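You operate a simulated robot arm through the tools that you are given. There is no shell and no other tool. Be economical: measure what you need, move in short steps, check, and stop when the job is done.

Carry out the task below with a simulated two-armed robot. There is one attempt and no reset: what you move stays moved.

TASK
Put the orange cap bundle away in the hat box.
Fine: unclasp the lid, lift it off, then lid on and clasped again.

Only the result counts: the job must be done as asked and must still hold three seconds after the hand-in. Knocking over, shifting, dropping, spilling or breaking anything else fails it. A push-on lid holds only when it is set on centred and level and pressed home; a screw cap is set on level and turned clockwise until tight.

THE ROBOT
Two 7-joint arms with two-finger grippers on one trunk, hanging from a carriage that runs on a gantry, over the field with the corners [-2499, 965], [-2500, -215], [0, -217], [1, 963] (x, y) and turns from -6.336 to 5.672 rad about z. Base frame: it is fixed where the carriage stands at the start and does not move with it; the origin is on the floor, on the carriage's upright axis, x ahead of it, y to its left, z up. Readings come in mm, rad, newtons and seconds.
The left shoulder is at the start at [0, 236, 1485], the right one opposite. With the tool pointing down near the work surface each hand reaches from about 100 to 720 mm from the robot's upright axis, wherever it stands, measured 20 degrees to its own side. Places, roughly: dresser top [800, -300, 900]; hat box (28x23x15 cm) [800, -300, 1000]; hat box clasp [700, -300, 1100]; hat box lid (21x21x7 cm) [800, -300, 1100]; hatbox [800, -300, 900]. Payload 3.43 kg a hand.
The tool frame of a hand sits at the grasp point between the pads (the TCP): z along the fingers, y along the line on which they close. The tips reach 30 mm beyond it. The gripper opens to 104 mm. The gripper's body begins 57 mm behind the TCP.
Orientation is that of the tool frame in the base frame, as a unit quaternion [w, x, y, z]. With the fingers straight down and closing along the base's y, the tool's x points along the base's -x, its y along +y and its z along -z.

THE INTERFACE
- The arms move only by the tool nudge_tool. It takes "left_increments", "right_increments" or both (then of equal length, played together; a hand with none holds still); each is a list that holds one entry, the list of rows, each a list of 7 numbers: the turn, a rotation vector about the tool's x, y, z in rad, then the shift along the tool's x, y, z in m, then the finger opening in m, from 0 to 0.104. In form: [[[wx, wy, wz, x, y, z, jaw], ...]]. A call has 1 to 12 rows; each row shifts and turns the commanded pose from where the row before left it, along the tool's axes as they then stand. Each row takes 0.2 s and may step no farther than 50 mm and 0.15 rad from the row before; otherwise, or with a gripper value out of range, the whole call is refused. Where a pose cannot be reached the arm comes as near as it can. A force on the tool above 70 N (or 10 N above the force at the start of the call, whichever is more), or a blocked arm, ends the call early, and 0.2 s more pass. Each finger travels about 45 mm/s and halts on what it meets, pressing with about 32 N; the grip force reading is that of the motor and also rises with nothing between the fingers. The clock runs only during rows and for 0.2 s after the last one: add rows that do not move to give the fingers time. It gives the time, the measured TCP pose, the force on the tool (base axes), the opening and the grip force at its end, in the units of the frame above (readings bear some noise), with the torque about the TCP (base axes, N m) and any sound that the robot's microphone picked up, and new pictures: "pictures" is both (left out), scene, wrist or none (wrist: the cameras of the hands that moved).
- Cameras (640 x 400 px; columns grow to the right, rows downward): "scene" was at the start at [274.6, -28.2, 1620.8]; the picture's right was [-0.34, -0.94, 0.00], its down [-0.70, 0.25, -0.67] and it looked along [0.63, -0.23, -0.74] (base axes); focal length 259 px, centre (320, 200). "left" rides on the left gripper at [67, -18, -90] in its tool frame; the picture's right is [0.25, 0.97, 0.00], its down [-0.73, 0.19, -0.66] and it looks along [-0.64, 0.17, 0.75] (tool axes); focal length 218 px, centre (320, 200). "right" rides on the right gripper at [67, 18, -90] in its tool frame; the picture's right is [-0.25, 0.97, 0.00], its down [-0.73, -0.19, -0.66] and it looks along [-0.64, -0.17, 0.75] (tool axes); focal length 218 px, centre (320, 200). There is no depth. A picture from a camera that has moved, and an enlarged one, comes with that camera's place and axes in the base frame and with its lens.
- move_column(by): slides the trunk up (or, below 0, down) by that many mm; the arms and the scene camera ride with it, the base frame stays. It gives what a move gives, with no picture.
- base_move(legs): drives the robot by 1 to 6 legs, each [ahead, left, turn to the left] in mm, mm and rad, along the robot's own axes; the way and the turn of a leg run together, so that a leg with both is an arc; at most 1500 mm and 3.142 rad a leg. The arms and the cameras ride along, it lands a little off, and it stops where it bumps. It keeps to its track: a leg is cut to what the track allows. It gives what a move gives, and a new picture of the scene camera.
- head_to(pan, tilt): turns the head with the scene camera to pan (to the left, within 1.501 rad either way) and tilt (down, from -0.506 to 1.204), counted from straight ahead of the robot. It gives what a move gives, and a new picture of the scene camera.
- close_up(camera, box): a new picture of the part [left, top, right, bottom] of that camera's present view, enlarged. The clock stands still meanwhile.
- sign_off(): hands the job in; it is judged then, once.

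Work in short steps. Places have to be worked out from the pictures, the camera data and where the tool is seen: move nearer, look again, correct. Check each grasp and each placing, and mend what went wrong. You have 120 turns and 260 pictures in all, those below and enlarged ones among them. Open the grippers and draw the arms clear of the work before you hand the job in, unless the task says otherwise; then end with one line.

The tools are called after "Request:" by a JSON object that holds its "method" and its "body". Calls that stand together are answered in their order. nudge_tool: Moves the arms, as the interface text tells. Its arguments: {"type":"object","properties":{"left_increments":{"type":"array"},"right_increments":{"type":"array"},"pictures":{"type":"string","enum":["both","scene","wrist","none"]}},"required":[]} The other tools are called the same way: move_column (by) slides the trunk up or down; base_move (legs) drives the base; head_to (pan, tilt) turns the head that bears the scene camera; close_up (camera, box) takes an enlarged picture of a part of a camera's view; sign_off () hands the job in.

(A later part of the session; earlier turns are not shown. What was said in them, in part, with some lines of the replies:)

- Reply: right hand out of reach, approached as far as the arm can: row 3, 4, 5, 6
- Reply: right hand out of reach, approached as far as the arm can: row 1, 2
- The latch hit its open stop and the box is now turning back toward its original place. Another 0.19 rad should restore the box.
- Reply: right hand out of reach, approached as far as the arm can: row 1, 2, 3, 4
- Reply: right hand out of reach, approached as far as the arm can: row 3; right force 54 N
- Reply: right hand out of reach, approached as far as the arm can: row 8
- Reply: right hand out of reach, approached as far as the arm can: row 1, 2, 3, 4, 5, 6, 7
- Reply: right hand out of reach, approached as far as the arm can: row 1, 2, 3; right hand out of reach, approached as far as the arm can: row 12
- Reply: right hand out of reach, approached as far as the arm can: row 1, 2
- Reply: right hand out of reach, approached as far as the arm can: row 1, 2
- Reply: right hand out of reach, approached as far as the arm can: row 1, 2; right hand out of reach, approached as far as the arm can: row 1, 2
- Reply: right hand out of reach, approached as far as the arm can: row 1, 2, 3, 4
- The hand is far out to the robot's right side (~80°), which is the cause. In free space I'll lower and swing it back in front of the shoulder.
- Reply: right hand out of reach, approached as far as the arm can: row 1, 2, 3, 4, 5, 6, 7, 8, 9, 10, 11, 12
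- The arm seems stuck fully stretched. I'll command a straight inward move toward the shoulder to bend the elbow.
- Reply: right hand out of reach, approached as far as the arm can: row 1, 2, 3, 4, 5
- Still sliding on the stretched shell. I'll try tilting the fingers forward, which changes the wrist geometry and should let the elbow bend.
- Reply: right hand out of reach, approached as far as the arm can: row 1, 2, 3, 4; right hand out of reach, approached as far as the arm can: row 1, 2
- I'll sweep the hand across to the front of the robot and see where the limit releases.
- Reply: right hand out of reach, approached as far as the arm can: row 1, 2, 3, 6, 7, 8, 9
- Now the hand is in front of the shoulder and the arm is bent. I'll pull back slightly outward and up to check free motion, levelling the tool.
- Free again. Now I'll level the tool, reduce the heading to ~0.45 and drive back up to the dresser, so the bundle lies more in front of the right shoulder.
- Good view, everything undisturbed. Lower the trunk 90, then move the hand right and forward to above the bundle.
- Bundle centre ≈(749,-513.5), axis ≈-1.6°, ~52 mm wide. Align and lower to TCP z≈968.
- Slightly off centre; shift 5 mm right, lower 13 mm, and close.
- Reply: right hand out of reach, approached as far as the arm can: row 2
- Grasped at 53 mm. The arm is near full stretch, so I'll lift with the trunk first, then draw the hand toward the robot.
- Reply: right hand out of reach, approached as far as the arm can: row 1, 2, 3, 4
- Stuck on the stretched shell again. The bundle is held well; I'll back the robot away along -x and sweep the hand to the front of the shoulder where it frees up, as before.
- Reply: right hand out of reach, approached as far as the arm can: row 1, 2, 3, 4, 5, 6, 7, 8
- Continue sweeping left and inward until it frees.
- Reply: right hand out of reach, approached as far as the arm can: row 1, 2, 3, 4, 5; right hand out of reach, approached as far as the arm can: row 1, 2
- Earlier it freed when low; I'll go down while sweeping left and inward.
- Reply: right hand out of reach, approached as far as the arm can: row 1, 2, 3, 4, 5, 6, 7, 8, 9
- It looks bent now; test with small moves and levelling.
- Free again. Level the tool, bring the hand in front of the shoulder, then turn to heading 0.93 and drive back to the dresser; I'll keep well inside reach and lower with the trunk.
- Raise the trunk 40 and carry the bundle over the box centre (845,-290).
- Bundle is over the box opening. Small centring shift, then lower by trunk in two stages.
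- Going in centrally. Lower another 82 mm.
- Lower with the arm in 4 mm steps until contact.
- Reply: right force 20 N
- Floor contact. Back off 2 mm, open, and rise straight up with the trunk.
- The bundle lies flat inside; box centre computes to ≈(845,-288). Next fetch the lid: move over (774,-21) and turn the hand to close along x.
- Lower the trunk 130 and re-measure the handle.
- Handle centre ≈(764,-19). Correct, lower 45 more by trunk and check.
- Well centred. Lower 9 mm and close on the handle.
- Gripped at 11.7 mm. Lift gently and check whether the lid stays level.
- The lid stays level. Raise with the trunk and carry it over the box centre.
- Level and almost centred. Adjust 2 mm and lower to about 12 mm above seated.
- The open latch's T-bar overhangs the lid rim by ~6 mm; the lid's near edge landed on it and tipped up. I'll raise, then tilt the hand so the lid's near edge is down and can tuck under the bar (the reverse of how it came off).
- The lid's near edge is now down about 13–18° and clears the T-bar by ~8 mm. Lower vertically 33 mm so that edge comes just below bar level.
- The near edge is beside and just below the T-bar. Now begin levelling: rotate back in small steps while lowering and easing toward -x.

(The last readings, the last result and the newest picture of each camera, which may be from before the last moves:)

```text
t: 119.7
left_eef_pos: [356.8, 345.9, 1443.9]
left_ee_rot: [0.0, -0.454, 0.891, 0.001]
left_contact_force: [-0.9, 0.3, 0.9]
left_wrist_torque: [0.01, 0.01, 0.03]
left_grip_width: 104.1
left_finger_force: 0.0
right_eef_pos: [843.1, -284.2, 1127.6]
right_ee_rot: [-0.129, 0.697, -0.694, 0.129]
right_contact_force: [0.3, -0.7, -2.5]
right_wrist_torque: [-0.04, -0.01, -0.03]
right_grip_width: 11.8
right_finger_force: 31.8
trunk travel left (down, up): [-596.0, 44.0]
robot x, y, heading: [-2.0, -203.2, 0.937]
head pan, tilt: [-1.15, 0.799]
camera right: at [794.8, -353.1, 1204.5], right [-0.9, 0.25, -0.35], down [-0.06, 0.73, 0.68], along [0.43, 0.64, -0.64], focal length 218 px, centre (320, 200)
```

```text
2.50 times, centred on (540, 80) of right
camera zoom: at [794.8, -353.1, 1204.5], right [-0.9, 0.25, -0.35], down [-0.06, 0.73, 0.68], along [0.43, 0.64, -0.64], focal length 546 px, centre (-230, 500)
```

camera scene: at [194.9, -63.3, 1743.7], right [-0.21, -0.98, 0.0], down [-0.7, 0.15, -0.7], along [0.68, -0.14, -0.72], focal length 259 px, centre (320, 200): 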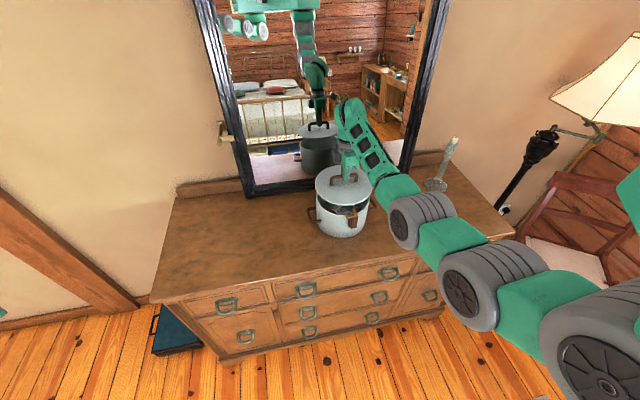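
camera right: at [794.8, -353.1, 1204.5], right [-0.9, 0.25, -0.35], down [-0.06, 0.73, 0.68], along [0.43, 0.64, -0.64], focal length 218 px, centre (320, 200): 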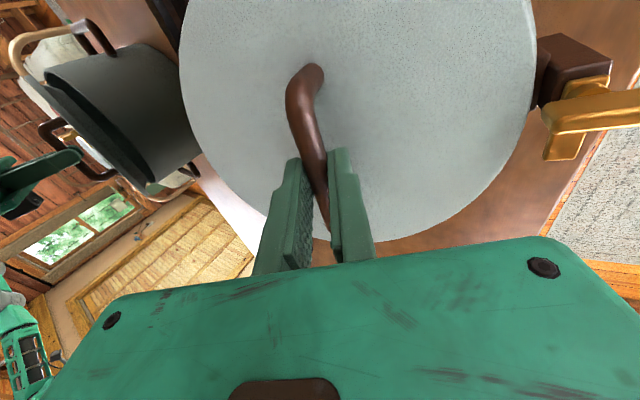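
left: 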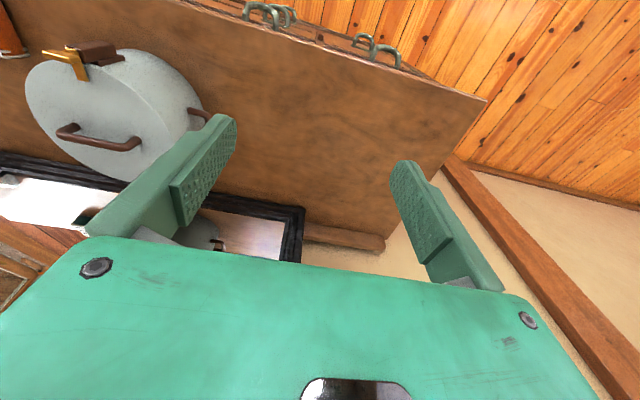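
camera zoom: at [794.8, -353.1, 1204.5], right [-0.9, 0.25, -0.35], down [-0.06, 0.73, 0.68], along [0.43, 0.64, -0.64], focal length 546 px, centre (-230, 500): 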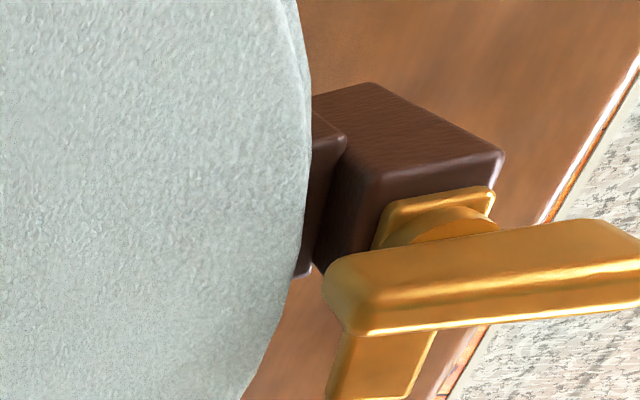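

The near side is tucking in correctly with no force. Continue levelling and lowering.

Request:
{"method": "nudge_tool", "body": {"right_increments": [[[-0.047, 0, 0, 0, 0.002, 0.004, 0.002], [-0.047, 0, 0, 0, 0.0018, 0.0041, 0.002]]], "pictures": "wrist"}}

Request:
{"method": "close_up", "body": {"camera": "scene", "box": [290, 150, 400, 250]}}

Request:
{"method": "close_up", "body": {"camera": "right", "box": [440, 0, 640, 160]}}

```text
t: 120.3
left_eef_pos: [356.9, 346.5, 1442.9]
left_ee_rot: [-0.001, -0.454, 0.891, 0.0]
left_contact_force: [0.0, 0.1, -0.5]
left_wrist_torque: [-0.02, -0.03, 0.0]
left_grip_width: 104.0
left_finger_force: 0.1
right_eef_pos: [842.1, -287.5, 1118.2]
right_ee_rot: [-0.097, 0.701, -0.7, 0.096]
right_contact_force: [0.1, 0.3, -1.2]
right_wrist_torque: [0.0, 0.0, -0.02]
right_grip_width: 11.9
right_finger_force: 32.2
trunk travel left (down, up): [-596.0, 44.0]
robot x, y, heading: [-0.7, -210.3, 0.945]
head pan, tilt: [-1.15, 0.799]
camera right: at [801.0, -354.8, 1199.5], right [-0.93, 0.25, -0.26], down [0.0, 0.73, 0.68], along [0.36, 0.64, -0.68], focal length 218 px, centre (320, 200)
```

right: 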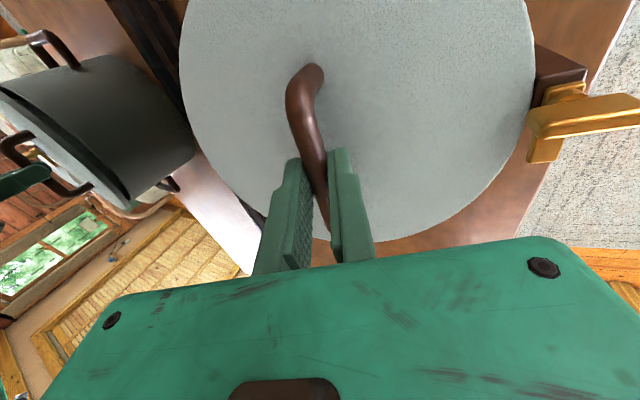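

```text
4.00 times, centred on (345, 200) of scene
camera zoom: at [194.9, -63.3, 1743.7], right [-0.21, -0.98, 0.0], down [-0.7, 0.15, -0.7], along [0.68, -0.14, -0.72], focal length 1036 px, centre (220, 200)
```

zoom: 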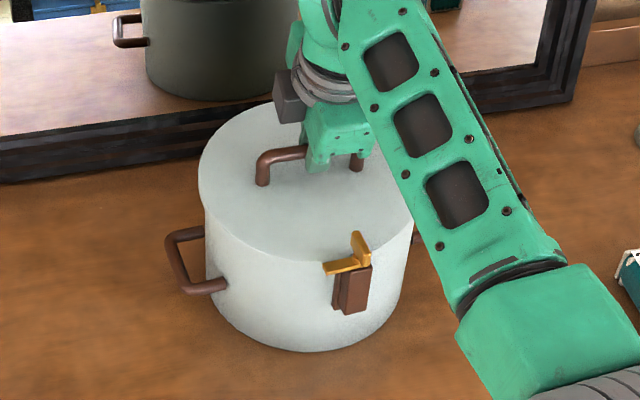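

```text
2.50 times, centred on (540, 80) of right
camera zoom: at [801.0, -354.8, 1199.5], right [-0.93, 0.25, -0.26], down [0.0, 0.73, 0.68], along [0.36, 0.64, -0.68], focal length 546 px, centre (-230, 500)
```

zoom: 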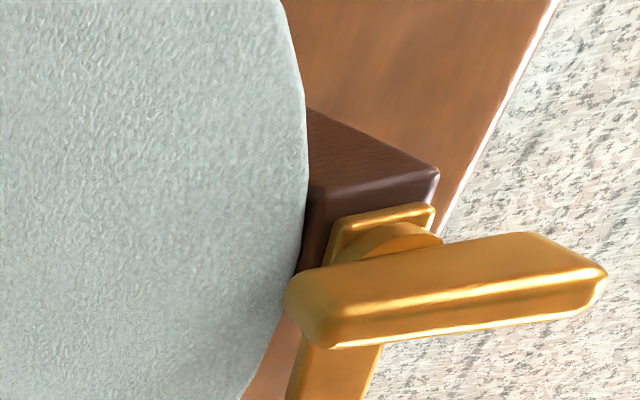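

Nearly seated, near edge under the T-bar. Two more steps then press.

Request:
{"method": "nudge_tool", "body": {"right_increments": [[[-0.04, 0, 0, 0, 0.0013, 0.0035, 0.002], [-0.03, 0, 0, 0, 0.001, 0.0035, 0.002], [0, 0, 0, 0, 0.0, 0.003, 0.002]]], "pictures": "wrist"}}

Request:
{"method": "close_up", "body": {"camera": "scene", "box": [290, 150, 400, 250]}}

Request:
{"method": "close_up", "body": {"camera": "right", "box": [440, 0, 640, 160]}}

```text
t: 121.1
left_eef_pos: [355.6, 346.3, 1444.0]
left_ee_rot: [0.0, -0.454, 0.891, -0.001]
left_contact_force: [0.0, -0.2, 0.2]
left_wrist_torque: [-0.02, 0.01, 0.02]
left_grip_width: 103.8
left_finger_force: 0.2
right_eef_pos: [843.9, -287.8, 1111.1]
right_ee_rot: [-0.076, 0.703, -0.703, 0.074]
right_contact_force: [-14.9, -1.2, 20.7]
right_wrist_torque: [-0.2, 0.13, -0.05]
right_grip_width: 12.0
right_finger_force: 32.2
trunk travel left (down, up): [-596.0, 44.0]
robot x, y, heading: [-0.4, -208.1, 0.937]
head pan, tilt: [-1.15, 0.799]
camera right: at [808.5, -355.9, 1195.6], right [-0.95, 0.25, -0.2], down [0.05, 0.73, 0.68], along [0.32, 0.64, -0.7], focal length 218 px, centre (320, 200)
```

right: 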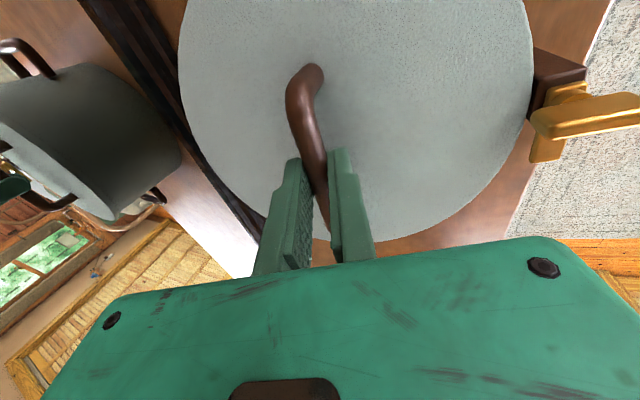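

```text
4.00 times, centred on (345, 200) of scene
camera zoom: at [194.9, -63.5, 1744.3], right [-0.21, -0.98, 0.0], down [-0.7, 0.15, -0.7], along [0.68, -0.15, -0.72], focal length 1036 px, centre (220, 200)
```

zoom: 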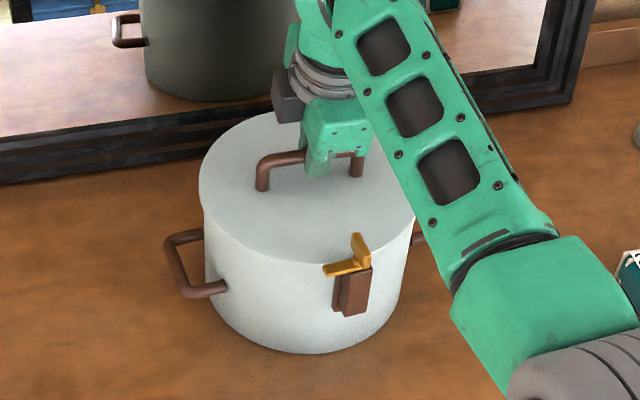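

```text
2.50 times, centred on (540, 80) of right
camera zoom: at [808.5, -355.9, 1195.6], right [-0.95, 0.25, -0.2], down [0.05, 0.73, 0.68], along [0.32, 0.64, -0.7], focal length 546 px, centre (-230, 500)
```

zoom: 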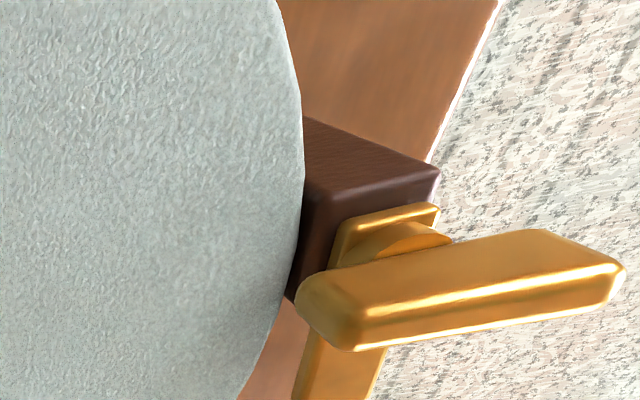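

Contact: 20 N down with some sideways load. Ease 2 mm toward -x and press a bit more.

Request:
{"method": "nudge_tool", "body": {"right_increments": [[[0, 0, 0, 0, 0.002, 0.0, 0.002], [0, 0, 0, 0, 0.0, 0.002, 0.002], [0, 0, 0, 0, 0.0, 0.002, 0.002]]], "pictures": "none"}}

Request:
{"method": "close_up", "body": {"camera": "scene", "box": [290, 150, 400, 250]}}

```text
t: 121.9
left_eef_pos: [356.7, 345.5, 1443.7]
left_ee_rot: [0.0, -0.454, 0.891, -0.002]
left_contact_force: [-1.1, -0.9, 0.2]
left_wrist_torque: [-0.01, 0.01, -0.01]
left_grip_width: 104.0
left_finger_force: 0.1
right_eef_pos: [846.0, -287.8, 1109.7]
right_ee_rot: [0.076, -0.703, 0.703, -0.076]
right_contact_force: [-26.8, -4.7, 47.4]
right_wrist_torque: [-0.02, 0.19, -0.04]
right_grip_width: 11.7
right_finger_force: 32.1
trunk travel left (down, up): [-596.0, 44.0]
robot x, y, heading: [-2.4, -204.9, 0.944]
head pan, tilt: [-1.15, 0.799]
```

```text
4.00 times, centred on (345, 200) of scene
camera zoom: at [195.2, -63.9, 1744.4], right [-0.21, -0.98, 0.0], down [-0.7, 0.15, -0.7], along [0.68, -0.15, -0.72], focal length 1036 px, centre (220, 200)
```

zoom: 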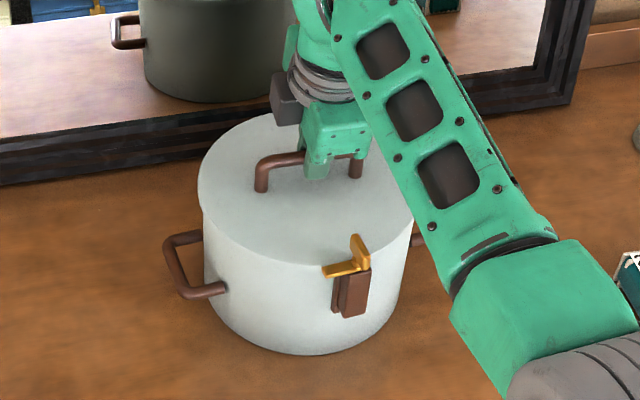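

Firm stop at 47 N. Relax, release the handle and inspect the lid's seating from above.

Request:
{"method": "nudge_tool", "body": {"right_increments": [[[0, 0, 0, 0, 0.0, -0.004, 0.002], [0, 0, 0, 0, 0, -0.002, 0.016], [0, 0, 0, 0, 0, 0, 0.03], [0, 0, 0, 0, 0, 0, 0.05], [0, 0, 0, 0, 0, -0.03, 0.05], [0, 0, 0, 0, 0, -0.04, 0.05], [-0.1, 0, 0, 0, 0, 0, 0.05], [-0.113, 0, 0, 0, 0, 0, 0.05]]]}}

Request:
{"method": "close_up", "body": {"camera": "scene", "box": [290, 150, 400, 250]}}

Request:
{"method": "close_up", "body": {"camera": "right", "box": [180, 0, 460, 220]}}

```text
t: 123.7
left_eef_pos: [357.5, 345.8, 1444.1]
left_ee_rot: [0.001, -0.453, 0.891, 0.0]
left_contact_force: [-0.3, -0.2, -1.7]
left_wrist_torque: [0.01, 0.04, 0.0]
left_grip_width: 104.0
left_finger_force: 0.0
right_eef_pos: [825.2, -286.5, 1177.9]
right_ee_rot: [0.003, 0.708, -0.706, -0.003]
right_contact_force: [0.1, 0.2, -0.2]
right_wrist_torque: [-0.01, -0.01, 0.03]
right_grip_width: 50.1
right_finger_force: 0.0
trunk travel left (down, up): [-596.0, 44.0]
robot x, y, heading: [-3.8, -202.1, 0.934]
head pan, tilt: [-1.15, 0.799]
camera scene: at [195.0, -63.3, 1743.8], right [-0.21, -0.98, 0.0], down [-0.7, 0.15, -0.7], along [0.68, -0.14, -0.72], focal length 259 px, centre (320, 200)
camera right: at [808.3, -353.5, 1269.4], right [-0.97, 0.25, 0.01], down [0.2, 0.73, 0.66], along [0.16, 0.64, -0.76], focal length 218 px, centre (320, 200)
```

scene: 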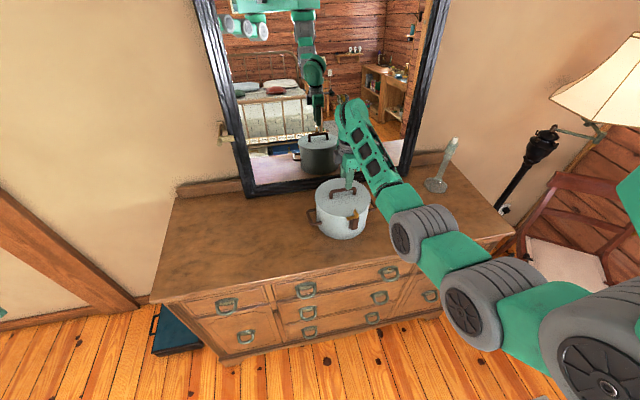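
right: 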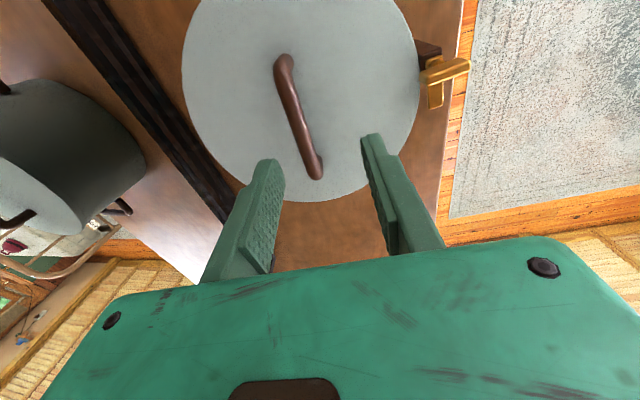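

```text
4.00 times, centred on (345, 200) of scene
camera zoom: at [195.0, -63.3, 1743.8], right [-0.21, -0.98, 0.0], down [-0.7, 0.15, -0.7], along [0.68, -0.14, -0.72], focal length 1036 px, centre (220, 200)
```

zoom: 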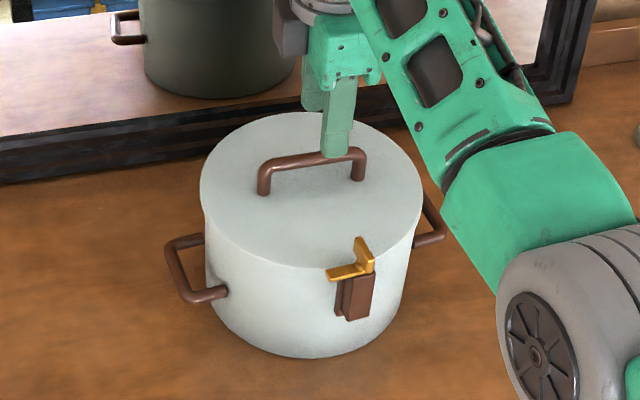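

```text
1.82 times, centred on (320, 110) of right
camera zoom: at [808.3, -353.5, 1269.4], right [-0.97, 0.25, 0.01], down [0.2, 0.73, 0.66], along [0.16, 0.64, -0.76], focal length 397 px, centre (320, 364)
```

zoom: 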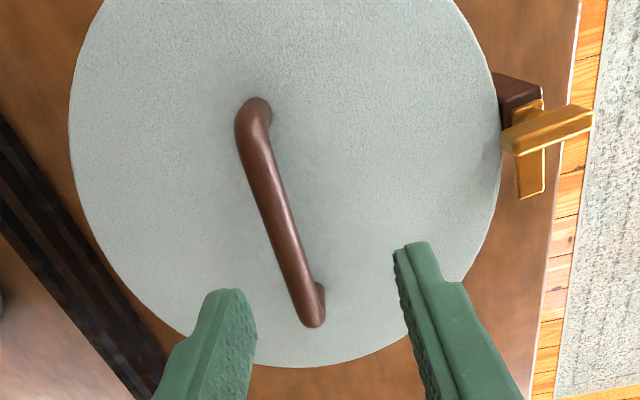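

The lid looks level and tucked under the T-bar. I'll press it home with closed fingers on the handle's middle (≈839,-289).

Request:
{"method": "nudge_tool", "body": {"right_increments": [[[0, 0, 0, 0.0025, -0.014, 0.0, 0.02], [0, 0, 0, 0, 0, 0.015, 0.0], [0, 0, 0, 0, 0, 0.015, 0.0], [0, 0, 0, 0, 0, 0.003, 0.0], [0, 0, 0, 0, 0, 0.003, 0.0], [0, 0, 0, 0, 0, 0.003, 0.0], [0, 0, 0, 0, 0, 0.003, 0.0]]], "pictures": "wrist"}}

Request:
{"method": "close_up", "body": {"camera": "scene", "box": [290, 150, 400, 250]}}

```text
t: 125.3
left_eef_pos: [356.1, 346.8, 1443.7]
left_ee_rot: [0.0, -0.454, 0.891, -0.001]
left_contact_force: [-0.5, -0.1, -0.2]
left_wrist_torque: [-0.01, 0.0, 0.01]
left_grip_width: 104.2
left_finger_force: 0.0
right_eef_pos: [839.4, -288.2, 1135.8]
right_ee_rot: [-0.003, -0.707, 0.707, 0.003]
right_contact_force: [0.2, 0.0, 0.3]
right_wrist_torque: [-0.03, -0.03, -0.01]
right_grip_width: 0.4
right_finger_force: 31.9
trunk travel left (down, up): [-596.0, 44.0]
robot x, y, heading: [-3.5, -207.8, 0.94]
head pan, tilt: [-1.15, 0.799]
camera right: at [822.3, -356.3, 1225.8], right [-0.97, 0.25, 0.01], down [0.19, 0.73, 0.66], along [0.16, 0.64, -0.76], focal length 218 px, centre (320, 200)
```

right: 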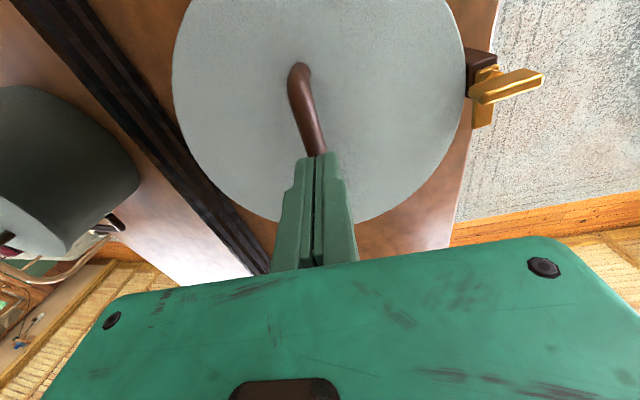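

```text
4.00 times, centred on (345, 200) of scene
camera zoom: at [195.0, -63.3, 1743.7], right [-0.21, -0.98, 0.0], down [-0.7, 0.15, -0.7], along [0.68, -0.14, -0.72], focal length 1036 px, centre (220, 200)
```

zoom: 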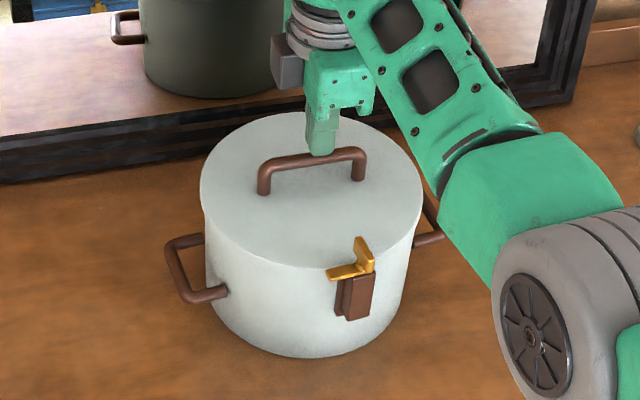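

Just above the handle. Continue down in 3 mm steps until it presses.

Request:
{"method": "nudge_tool", "body": {"right_increments": [[[0, 0, 0, 0, 0, 0.003, 0.0], [0, 0, 0, 0, 0, 0.002, 0.0], [0, 0, 0, 0, 0, 0.002, 0.0], [0, 0, 0, 0, 0, 0.002, 0.0], [0, 0, 0, 0, 0, 0.002, 0.0], [0, 0, 0, 0, 0, 0.002, 0.0]]], "pictures": "none"}}

Request:
{"method": "close_up", "body": {"camera": "scene", "box": [290, 150, 400, 250]}}

```text
t: 126.7
left_eef_pos: [357.3, 346.0, 1446.1]
left_ee_rot: [0.001, -0.453, 0.891, -0.001]
left_contact_force: [-0.1, -0.3, -0.1]
left_wrist_torque: [0.01, 0.0, 0.01]
left_grip_width: 104.1
left_finger_force: 0.0
right_eef_pos: [841.3, -288.4, 1129.1]
right_ee_rot: [-0.001, 0.708, -0.706, -0.001]
right_contact_force: [-18.4, 0.1, 34.9]
right_wrist_torque: [-0.02, 0.42, -0.03]
right_grip_width: 6.1
right_finger_force: 32.2
trunk travel left (down, up): [-596.0, 44.0]
robot x, y, heading: [-3.6, -207.9, 0.941]
head pan, tilt: [-1.15, 0.799]
```

```text
4.00 times, centred on (345, 200) of scene
camera zoom: at [195.3, -63.4, 1744.4], right [-0.21, -0.98, 0.0], down [-0.7, 0.15, -0.7], along [0.68, -0.14, -0.72], focal length 1036 px, centre (220, 200)
```

zoom: 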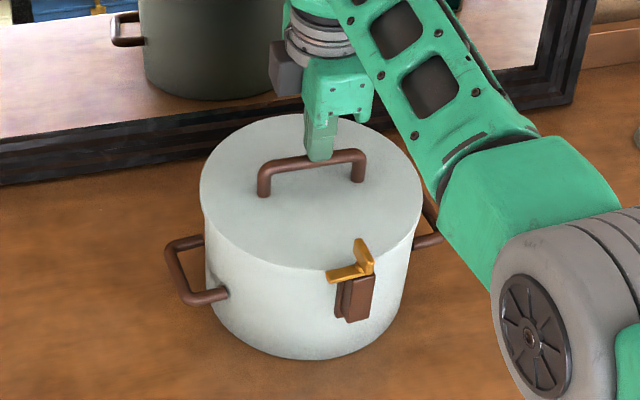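

The round bar wedges the fingers, so stop pressing that way. Rise and inspect the seam closely.

Request:
{"method": "nudge_tool", "body": {"right_increments": [[[0, 0, 0, 0, 0, -0.01, 0.0], [0, 0, 0, 0, 0, -0.04, 0.03], [0, 0, 0, 0, 0, -0.01, 0.05]]], "pictures": "none"}}

Request:
{"method": "close_up", "body": {"camera": "scene", "box": [310, 195, 380, 240]}}

Request:
{"method": "close_up", "body": {"camera": "right", "box": [180, 0, 500, 200]}}

```text
t: 127.5
left_eef_pos: [357.3, 346.1, 1443.6]
left_ee_rot: [0.0, -0.453, 0.891, -0.001]
left_contact_force: [0.6, -0.6, -0.7]
left_wrist_torque: [0.01, -0.03, -0.01]
left_grip_width: 104.0
left_finger_force: 0.1
right_eef_pos: [840.5, -288.2, 1179.2]
right_ee_rot: [0.004, 0.708, -0.707, -0.003]
right_contact_force: [-0.3, 0.7, 0.0]
right_wrist_torque: [0.0, 0.02, 0.03]
right_grip_width: 50.0
right_finger_force: 0.1
trunk travel left (down, up): [-596.0, 44.0]
robot x, y, heading: [-0.7, -207.6, 0.937]
head pan, tilt: [-1.15, 0.799]
```

```text
8.89 times, centred on (345, 218) of scene
camera zoom: at [195.0, -63.3, 1743.7], right [-0.21, -0.98, 0.0], down [-0.7, 0.15, -0.7], along [0.68, -0.14, -0.72], focal length 2302 px, centre (98, 44)
```

zoom: 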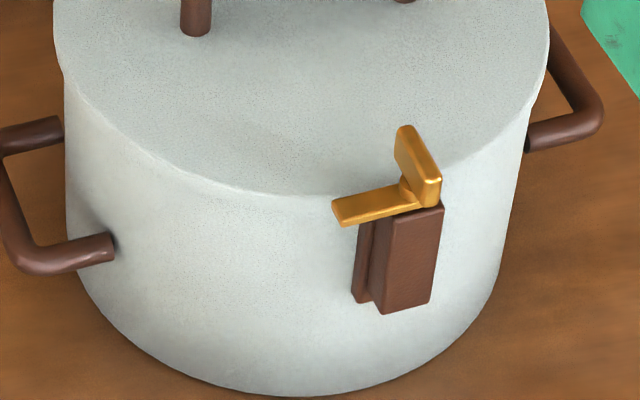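

```text
2.00 times, centred on (340, 100) of right
camera zoom: at [823.1, -356.6, 1270.5], right [-0.97, 0.25, 0.01], down [0.2, 0.73, 0.65], along [0.16, 0.64, -0.76], focal length 436 px, centre (280, 400)
```

zoom: 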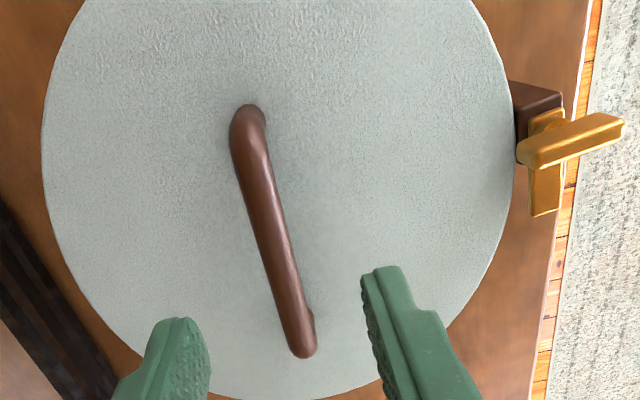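

Near seam is closed. Check the far side using the mirror.

Request:
{"method": "close_up", "body": {"camera": "scene", "box": [285, 120, 355, 180]}}

```text
6.67 times, centred on (320, 150) of scene
camera zoom: at [195.0, -63.3, 1743.7], right [-0.21, -0.98, 0.0], down [-0.7, 0.15, -0.7], along [0.68, -0.14, -0.72], focal length 1726 px, centre (320, 533)
```

zoom: 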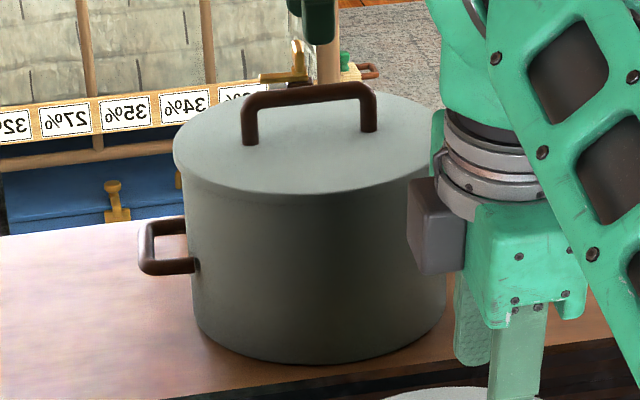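

The mirror view shows the lid flush all round. Now to re-clasp: the T-bar is near (732,-299). Move above it and turn the hand to close along y.

Request:
{"method": "nudge_tool", "body": {"right_increments": [[[0, 0, 0, 0.0033, 0.036, 0, 0.044], [0, 0, 0, 0.0033, 0.036, 0, 0.044], [0, 0, 0, 0.0033, 0.036, 0, 0.044]]], "pictures": "none"}}

Request:
{"method": "nudge_tool", "body": {"right_increments": [[[0, 0, -0.1364, 0, 0, 0, 0.044], [0, 0, -0.1364, 0, 0, 0, 0.044], [0, 0, -0.1364, 0, 0, 0, 0.044], [0, 0, -0.1364, 0, 0, 0, 0.044], [0, 0, -0.1364, 0, 0, 0, 0.044], [0, 0, -0.1364, 0, 0, 0, 0.044], [0, 0, -0.1364, 0, 0, 0, 0.044], [0, 0, -0.1364, 0, 0, 0, 0.044], [0, 0, -0.1364, 0, 0, 0, 0.044], [0, 0, -0.1364, 0, 0, 0, 0.044], [0, 0, -0.1364, 0, 0, 0, 0.044], [0, 0, -0.1364, 0, 0, 0, 0.044]]], "pictures": "none"}}

Request:
{"method": "close_up", "body": {"camera": "right", "box": [200, 20, 440, 220]}}

```text
t: 128.3
left_eef_pos: [355.0, 346.6, 1443.4]
left_ee_rot: [0.0, -0.453, 0.891, 0.0]
left_contact_force: [0.2, 0.2, 0.1]
left_wrist_torque: [-0.04, 0.01, -0.03]
left_grip_width: 104.0
left_finger_force: 0.0
right_eef_pos: [730.9, -297.4, 1183.5]
right_ee_rot: [0.003, 0.708, -0.707, -0.002]
right_contact_force: [0.4, 0.4, -0.3]
right_wrist_torque: [0.01, 0.01, 0.0]
right_grip_width: 44.0
right_finger_force: 0.2
trunk travel left (down, up): [-596.0, 44.0]
robot x, y, heading: [0.7, -205.6, 0.94]
head pan, tilt: [-1.15, 0.799]
```

```text
t: 130.9
left_eef_pos: [355.4, 347.1, 1443.9]
left_ee_rot: [0.0, -0.453, 0.891, 0.001]
left_contact_force: [0.6, -0.4, -0.6]
left_wrist_torque: [0.0, -0.03, 0.0]
left_grip_width: 104.0
left_finger_force: 0.1
right_eef_pos: [730.9, -298.9, 1182.9]
right_ee_rot: [0.0, 0.999, 0.035, -0.004]
right_contact_force: [-0.4, -1.4, 0.9]
right_wrist_torque: [0.02, 0.0, 0.01]
right_grip_width: 44.2
right_finger_force: 0.0
trunk travel left (down, up): [-596.0, 44.0]
robot x, y, heading: [-2.6, -206.8, 0.945]
head pan, tilt: [-1.15, 0.799]
```

```text
2.00 times, centred on (320, 120) of right
camera zoom: at [801.0, -312.2, 1272.7], right [-0.18, -0.98, 0.0], down [-0.74, 0.14, 0.66], along [-0.65, 0.12, -0.75], focal length 436 px, centre (320, 360)
```

zoom: 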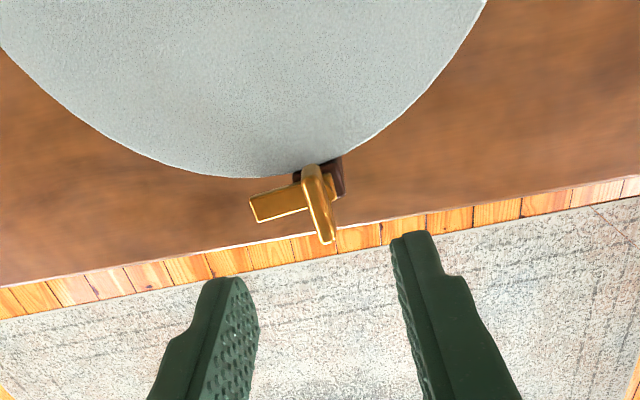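

The T-bar sits right at the hand's centre. Descend to the earlier grip height and close.

Request:
{"method": "nudge_tool", "body": {"right_increments": [[[0, 0, 0, 0, 0, 0.03, 0.044], [0, 0, 0, 0, 0, 0.025, 0.044], [0, 0, 0, 0, 0, 0.011, 0.044]]], "pictures": "none"}}

Request:
{"method": "close_up", "body": {"camera": "right", "box": [200, 20, 440, 220]}}

Request:
{"method": "close_up", "body": {"camera": "scene", "box": [310, 195, 380, 240]}}

```text
t: 131.7
left_eef_pos: [356.6, 346.5, 1443.5]
left_ee_rot: [0.0, -0.454, 0.891, 0.0]
left_contact_force: [-0.7, 0.5, 0.3]
left_wrist_torque: [-0.02, 0.0, 0.0]
left_grip_width: 103.9
left_finger_force: 0.0
right_eef_pos: [730.5, -300.4, 1117.2]
right_ee_rot: [0.0, 0.999, 0.036, -0.003]
right_contact_force: [-0.8, -1.0, -0.5]
right_wrist_torque: [0.0, 0.02, 0.0]
right_grip_width: 44.1
right_finger_force: 0.1
trunk travel left (down, up): [-596.0, 44.0]
robot x, y, heading: [-1.4, -207.0, 0.943]
head pan, tilt: [-1.15, 0.799]
```

```text
2.00 times, centred on (320, 120) of right
camera zoom: at [800.3, -314.3, 1207.0], right [-0.19, -0.98, 0.0], down [-0.74, 0.14, 0.66], along [-0.65, 0.12, -0.75], focal length 436 px, centre (320, 360)
```

zoom: 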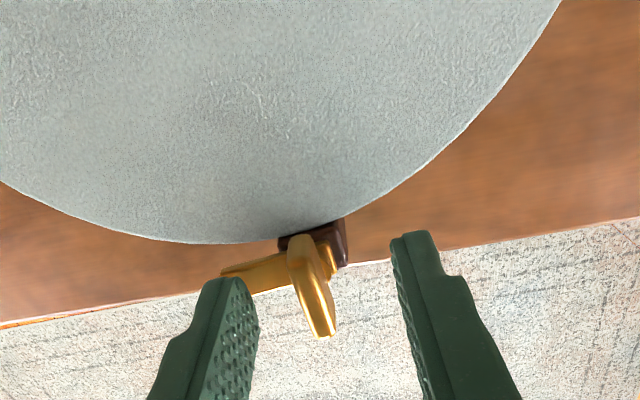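

```text
8.89 times, centred on (345, 218) of scene
camera zoom: at [194.9, -63.3, 1743.7], right [-0.21, -0.98, 0.0], down [-0.7, 0.15, -0.7], along [0.68, -0.14, -0.72], focal length 2302 px, centre (98, 44)
```

zoom: 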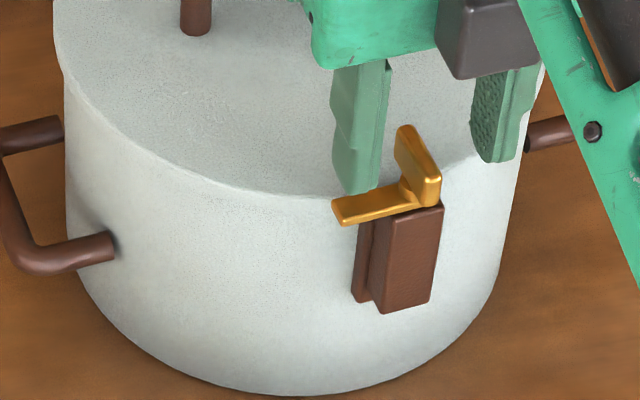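

Aligned. Close on the bar.

Request:
{"method": "nudge_tool", "body": {"right_increments": [[[0, 0, 0, 0, 0, 0, 0.03], [0, 0, 0, 0, 0, 0, 0.016], [0, 0, 0, 0, 0, 0, 0.002], [0, 0, 0, 0, 0, 0, 0.002], [0, 0, 0, 0, 0, 0, 0.002]]], "pictures": "wrist"}}

Request:
{"method": "close_up", "body": {"camera": "scene", "box": [290, 165, 400, 250]}}

```text
t: 132.9
left_eef_pos: [355.6, 347.0, 1443.6]
left_ee_rot: [0.0, -0.454, 0.891, 0.0]
left_contact_force: [0.0, 0.2, -0.3]
left_wrist_torque: [-0.01, -0.01, -0.03]
left_grip_width: 104.1
left_finger_force: 0.1
right_eef_pos: [730.8, -301.1, 1116.8]
right_ee_rot: [-0.001, 0.999, 0.034, -0.005]
right_contact_force: [0.5, 1.5, 0.7]
right_wrist_torque: [0.01, -0.04, -0.03]
right_grip_width: 7.5
right_finger_force: 32.2
trunk travel left (down, up): [-596.0, 44.0]
robot x, y, heading: [-2.7, -207.3, 0.938]
head pan, tilt: [-1.15, 0.799]
camera right: at [800.1, -314.1, 1206.6], right [-0.19, -0.98, 0.0], down [-0.74, 0.14, 0.66], along [-0.65, 0.12, -0.75], focal length 218 px, centre (320, 200)
```

right: 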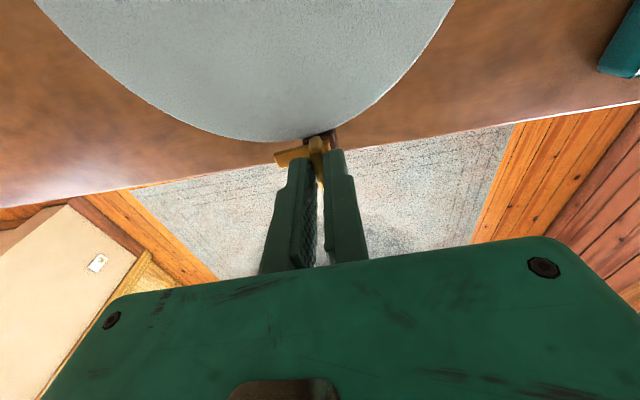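

```text
4.71 times, centred on (345, 208) of scene
camera zoom: at [194.9, -63.2, 1743.7], right [-0.21, -0.98, 0.0], down [-0.7, 0.15, -0.7], along [0.68, -0.14, -0.72], focal length 1218 px, centre (202, 165)
```

zoom: 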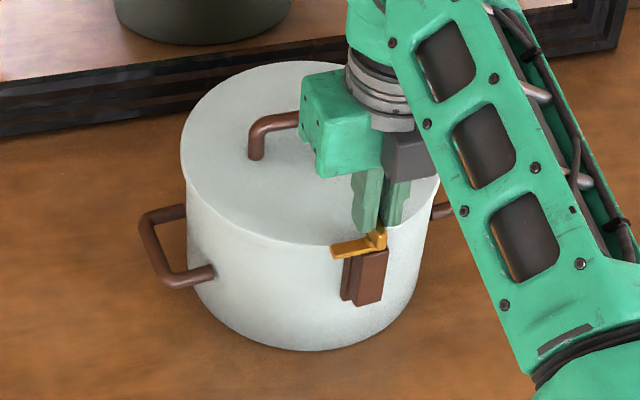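

Gripped. Turn clockwise 0.8 rad and check.

Request:
{"method": "nudge_tool", "body": {"right_increments": [[[0, 0, 0.1, 0, 0, 0, 0.002], [0, 0, 0.1, 0, 0, 0, 0.002], [0, 0, 0.1, 0, 0, 0, 0.002], [0, 0, 0.1, 0, 0, 0, 0.002], [0, 0, 0.1, 0, 0, 0, 0.002], [0, 0, 0.1, 0, 0, 0, 0.002], [0, 0, 0.1, 0, 0, 0, 0.002], [0, 0, 0.1, 0, 0, 0, 0.002]]], "pictures": "wrist"}}

Request:
{"method": "close_up", "body": {"camera": "scene", "box": [290, 165, 400, 250]}}

```text
t: 134.7
left_eef_pos: [356.3, 346.5, 1444.6]
left_ee_rot: [0.0, -0.454, 0.891, -0.001]
left_contact_force: [0.0, -0.4, -0.2]
left_wrist_torque: [0.0, 0.01, -0.02]
left_grip_width: 103.9
left_finger_force: 0.2
right_eef_pos: [731.3, -300.3, 1117.9]
right_ee_rot: [0.002, 0.934, -0.358, -0.004]
right_contact_force: [-1.0, -1.0, 0.6]
right_wrist_torque: [0.33, 0.36, 0.02]
right_grip_width: 7.4
right_finger_force: 31.9
trunk travel left (down, up): [-596.0, 44.0]
robot x, y, heading: [-0.1, -207.5, 0.942]
head pan, tilt: [-1.15, 0.799]
camera right: at [770.5, -358.2, 1207.1], right [-0.84, -0.55, 0.01], down [-0.41, 0.63, 0.66], along [-0.37, 0.55, -0.75], focal length 218 px, centre (320, 200)
```

right: 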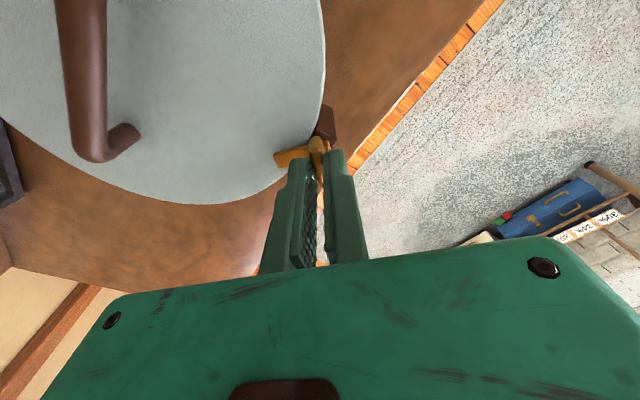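

```text
4.71 times, centred on (345, 208) of scene
camera zoom: at [194.8, -63.3, 1743.7], right [-0.21, -0.98, 0.0], down [-0.7, 0.15, -0.7], along [0.68, -0.14, -0.72], focal length 1218 px, centre (202, 165)
```

zoom: 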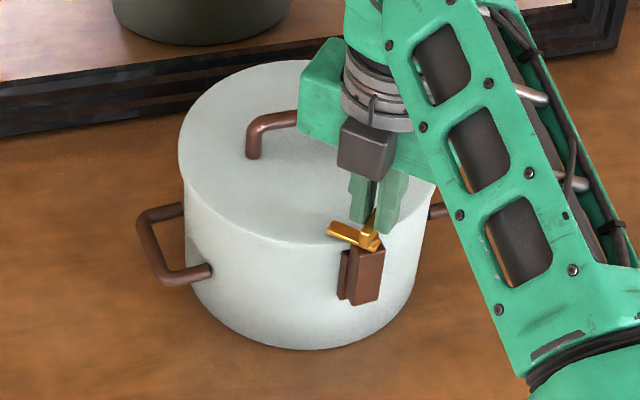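

The latch turns over the lid while the box stays put. Turn the remaining ~0.8 rad.

Request:
{"method": "nudge_tool", "body": {"right_increments": [[[0, 0, 0.1, 0, 0, 0, 0.002], [0, 0, 0.1, 0, 0, 0, 0.002], [0, 0, 0.1, 0, 0, 0, 0.002], [0, 0, 0.1, 0, 0, 0, 0.002], [0, 0, 0.1, 0, 0, 0, 0.002], [0, 0, 0.1, 0, 0, 0, 0.002], [0, 0, 0, 0, 0, 0, 0.002]]], "pictures": "wrist"}}

Request:
{"method": "close_up", "body": {"camera": "scene", "box": [290, 165, 400, 250]}}

```text
t: 136.3
left_eef_pos: [357.7, 347.1, 1443.6]
left_ee_rot: [0.0, -0.453, 0.892, 0.0]
left_contact_force: [-0.2, -0.1, 0.0]
left_wrist_torque: [0.01, -0.01, 0.01]
left_grip_width: 104.0
left_finger_force: 0.2
right_eef_pos: [731.5, -299.9, 1118.4]
right_ee_rot: [0.002, 0.787, -0.617, -0.003]
right_contact_force: [-1.1, -1.8, 1.2]
right_wrist_torque: [0.53, 0.16, 0.01]
right_grip_width: 7.4
right_finger_force: 31.5
trunk travel left (down, up): [-596.0, 44.0]
robot x, y, heading: [-5.4, -208.0, 0.945]
head pan, tilt: [-1.15, 0.799]
camera right: at [730.5, -369.1, 1207.6], right [-1.0, 0.02, 0.01], down [0.02, 0.75, 0.66], along [0.01, 0.66, -0.75], focal length 218 px, centre (320, 200)
```

right: 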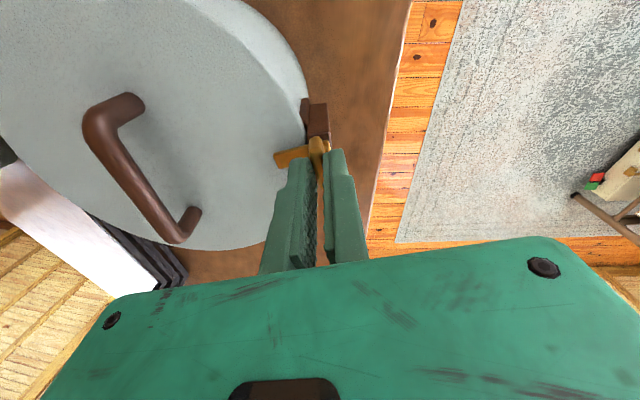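

```text
4.71 times, centred on (345, 208) of scene
camera zoom: at [194.9, -63.3, 1743.7], right [-0.21, -0.98, 0.0], down [-0.7, 0.15, -0.7], along [0.68, -0.14, -0.72], focal length 1218 px, centre (202, 165)
```

zoom: 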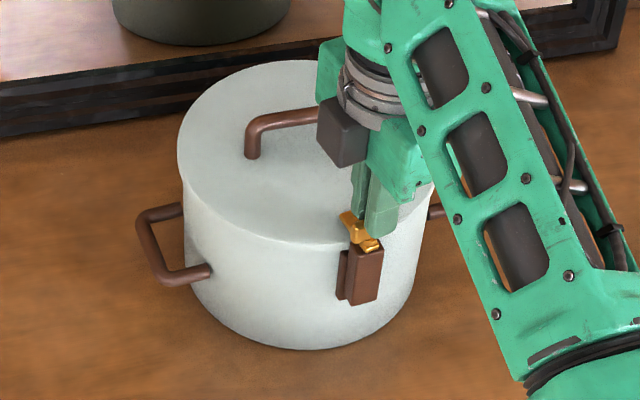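

About 0.1–0.15 rad short of the closed view. Turn 0.15 more.

Request:
{"method": "nudge_tool", "body": {"right_increments": [[[0, 0, 0.08, 0, 0, 0, 0.002], [0, 0, 0.08, 0, 0, 0, 0.002], [0, 0, 0, 0, 0, 0, 0.002]]], "pictures": "wrist"}}

Request:
{"method": "close_up", "body": {"camera": "scene", "box": [290, 165, 400, 250]}}

```text
t: 137.1
left_eef_pos: [355.5, 347.6, 1444.2]
left_ee_rot: [0.0, -0.454, 0.891, 0.0]
left_contact_force: [-1.1, -0.1, 0.0]
left_wrist_torque: [-0.01, -0.02, 0.01]
left_grip_width: 104.2
left_finger_force: 0.1
right_eef_pos: [731.6, -298.7, 1116.2]
right_ee_rot: [0.002, 0.735, -0.678, -0.003]
right_contact_force: [-3.5, 4.0, 4.5]
right_wrist_torque: [0.15, -0.05, 0.52]
right_grip_width: 7.1
right_finger_force: 32.2
trunk travel left (down, up): [-596.0, 44.0]
robot x, y, heading: [-0.1, -207.1, 0.941]
head pan, tilt: [-1.15, 0.799]
camera right: at [719.5, -367.6, 1207.2], right [-0.98, 0.17, 0.01], down [0.14, 0.74, 0.66], along [0.11, 0.65, -0.75], focal length 218 px, centre (320, 200)
```

right: 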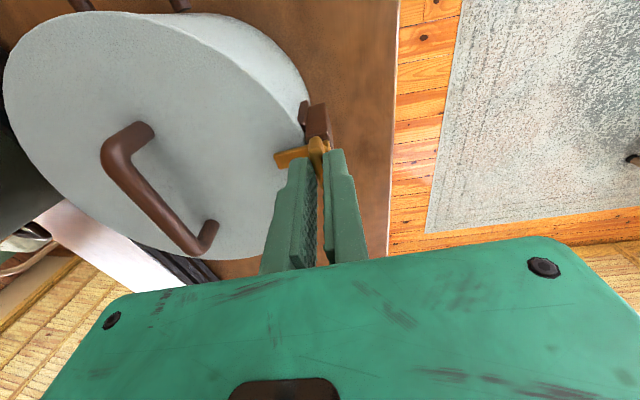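

```text
4.71 times, centred on (345, 208) of scene
camera zoom: at [194.9, -63.1, 1743.8], right [-0.21, -0.98, 0.0], down [-0.7, 0.15, -0.7], along [0.68, -0.14, -0.72], focal length 1218 px, centre (202, 165)
```

zoom: 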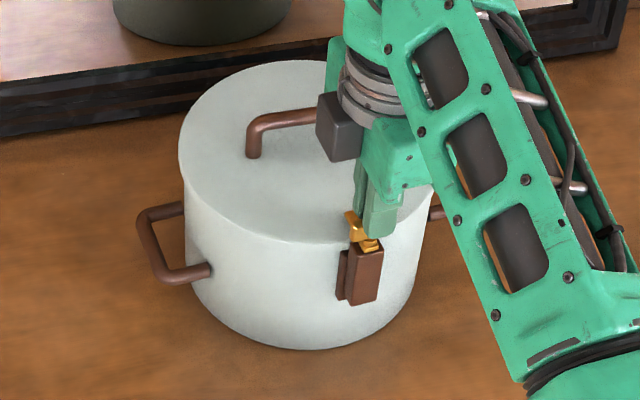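

Torque rises to 0.5 Nm and the hand view matches the original clasped view: it's at the closed stop. A final 0.03 rad snug, then release and rise.

Request:
{"method": "nudge_tool", "body": {"right_increments": [[[0, 0, 0.03, 0, 0, 0, 0.002], [0, 0, 0, 0, 0, 0, 0.002], [0, 0, 0, 0, 0, 0, 0.02], [0, 0, 0, 0, 0, 0, 0.044], [0, 0, 0, 0, 0, 0, 0.044], [0, 0, 0, 0, 0, -0.03, 0.044], [0, 0, 0, 0, 0, -0.04, 0.044]]]}}

Request:
{"method": "close_up", "body": {"camera": "scene", "box": [290, 165, 400, 250]}}

Request:
{"method": "close_up", "body": {"camera": "right", "box": [200, 20, 440, 220]}}

```text
t: 138.7
left_eef_pos: [356.6, 347.4, 1444.1]
left_ee_rot: [0.0, -0.452, 0.892, 0.0]
left_contact_force: [0.5, 0.5, 0.4]
left_wrist_torque: [-0.01, 0.02, 0.01]
left_grip_width: 103.9
left_finger_force: 0.0
right_eef_pos: [729.6, -298.1, 1186.2]
right_ee_rot: [0.003, 0.725, -0.689, -0.004]
right_contact_force: [0.1, -0.3, -0.5]
right_wrist_torque: [0.01, -0.04, 0.02]
right_grip_width: 43.8
right_finger_force: 0.1
trunk travel left (down, up): [-596.0, 44.0]
robot x, y, heading: [-1.8, -204.9, 0.938]
head pan, tilt: [-1.15, 0.799]
camera scene: at [195.0, -63.3, 1743.7], right [-0.21, -0.98, 0.0], down [-0.7, 0.15, -0.7], along [0.68, -0.14, -0.72], focal length 259 px, centre (320, 200)
camera right: at [717.1, -367.1, 1276.4], right [-0.98, 0.2, 0.01], down [0.16, 0.74, 0.66], along [0.13, 0.64, -0.75], focal length 218 px, centre (320, 200)
```

scene: 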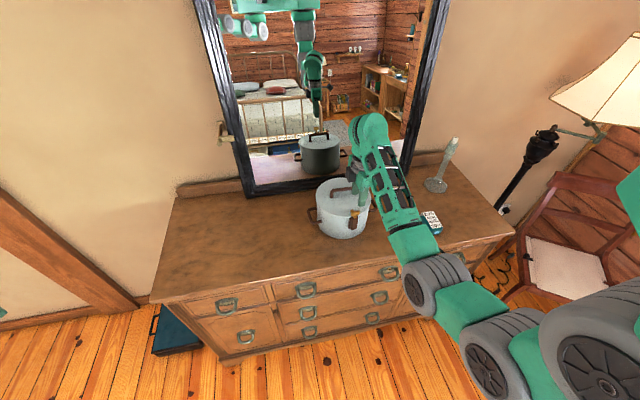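
right: 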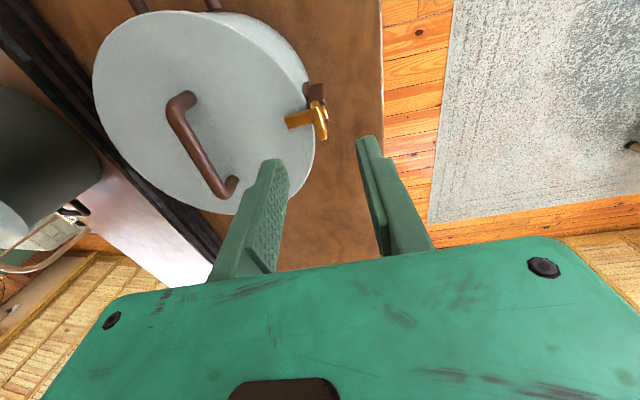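

```text
4.71 times, centred on (345, 208) of scene
camera zoom: at [195.0, -63.3, 1743.7], right [-0.21, -0.98, 0.0], down [-0.7, 0.15, -0.7], along [0.68, -0.14, -0.72], focal length 1218 px, centre (202, 165)
```

zoom: 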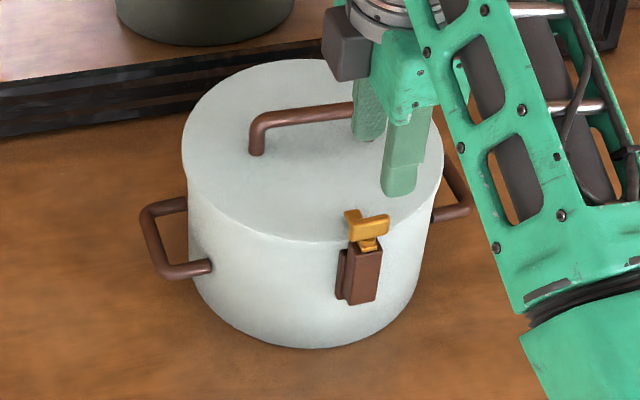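

```text
2.00 times, centred on (320, 120) of right
camera zoom: at [717.1, -367.1, 1276.4], right [-0.98, 0.2, 0.01], down [0.16, 0.74, 0.66], along [0.13, 0.64, -0.75], focal length 436 px, centre (320, 360)
```

zoom: 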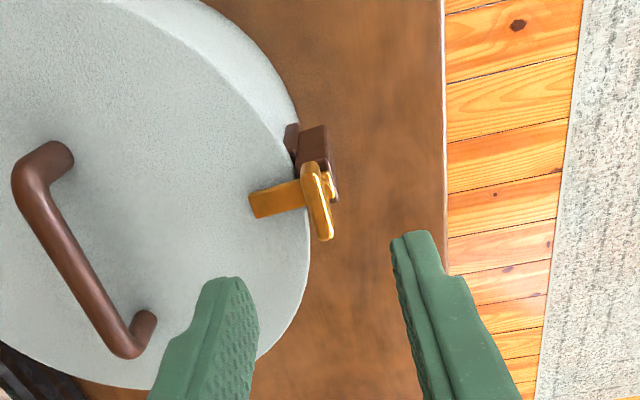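

Clasped exactly as at the start: finger over the lid, lid flush. Draw the hand clear of the dresser with the gripper open.

Request:
{"method": "nudge_tool", "body": {"right_increments": [[[0, 0, 0, 0, 0.04, 0, 0.08], [0, 0, 0, 0, 0.045, 0, 0.104], [0, 0, 0, 0, 0.045, 0, 0.104], [0, 0, 0, 0, 0.045, 0, 0.104], [0, 0, 0, 0, 0.045, 0, 0.104]]], "pictures": "scene"}}

Request:
{"method": "close_up", "body": {"camera": "scene", "box": [280, 150, 460, 260]}}

```text
t: 139.9
left_eef_pos: [356.9, 347.9, 1444.4]
left_ee_rot: [0.0, -0.453, 0.891, 0.0]
left_contact_force: [0.1, -0.3, -0.6]
left_wrist_torque: [0.02, 0.02, 0.01]
left_grip_width: 104.1
left_finger_force: 0.1
right_eef_pos: [509.7, -310.0, 1189.9]
right_ee_rot: [0.003, 0.725, -0.689, -0.002]
right_contact_force: [0.8, 0.2, 0.8]
right_wrist_torque: [-0.03, 0.0, 0.02]
right_grip_width: 103.9
right_finger_force: 0.1
trunk travel left (down, up): [-596.0, 44.0]
robot x, y, heading: [0.8, -209.9, 0.94]
head pan, tilt: [-1.15, 0.799]
camera scene: at [194.9, -63.3, 1743.7], right [-0.21, -0.98, 0.0], down [-0.7, 0.15, -0.7], along [0.68, -0.14, -0.72], focal length 259 px, centre (320, 200)
```

scene: 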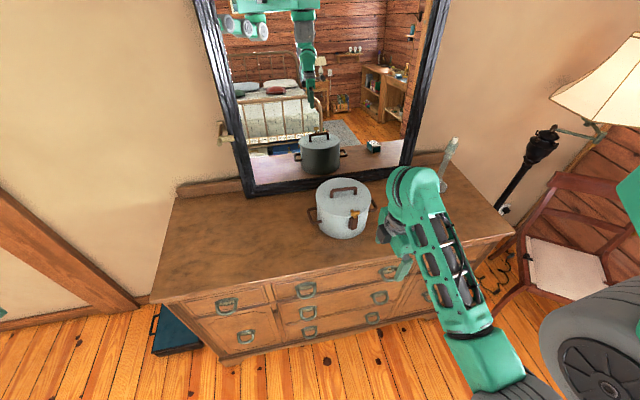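

```text
3.56 times, centred on (370, 205) of scene
camera zoom: at [194.9, -63.3, 1743.7], right [-0.21, -0.98, 0.0], down [-0.7, 0.15, -0.7], along [0.68, -0.14, -0.72], focal length 921 px, centre (142, 182)
```

zoom: 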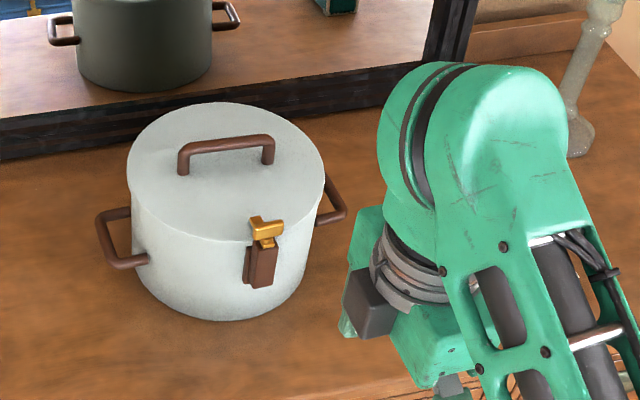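

The box is closed and clasped, the teal bundle and candlestick haven't moved, and both hands are open and clear of the work. Handing in.

Request:
{"method": "sign_off", "body": {}}

```text
The job is handed in.
```

The orange cap bundle is in the hat box, and the lid is back on and clasped. The box ended up about 6–9 mm from where it started and turned roughly 2–4 degrees. Nothing else on the dresser appears to have moved.
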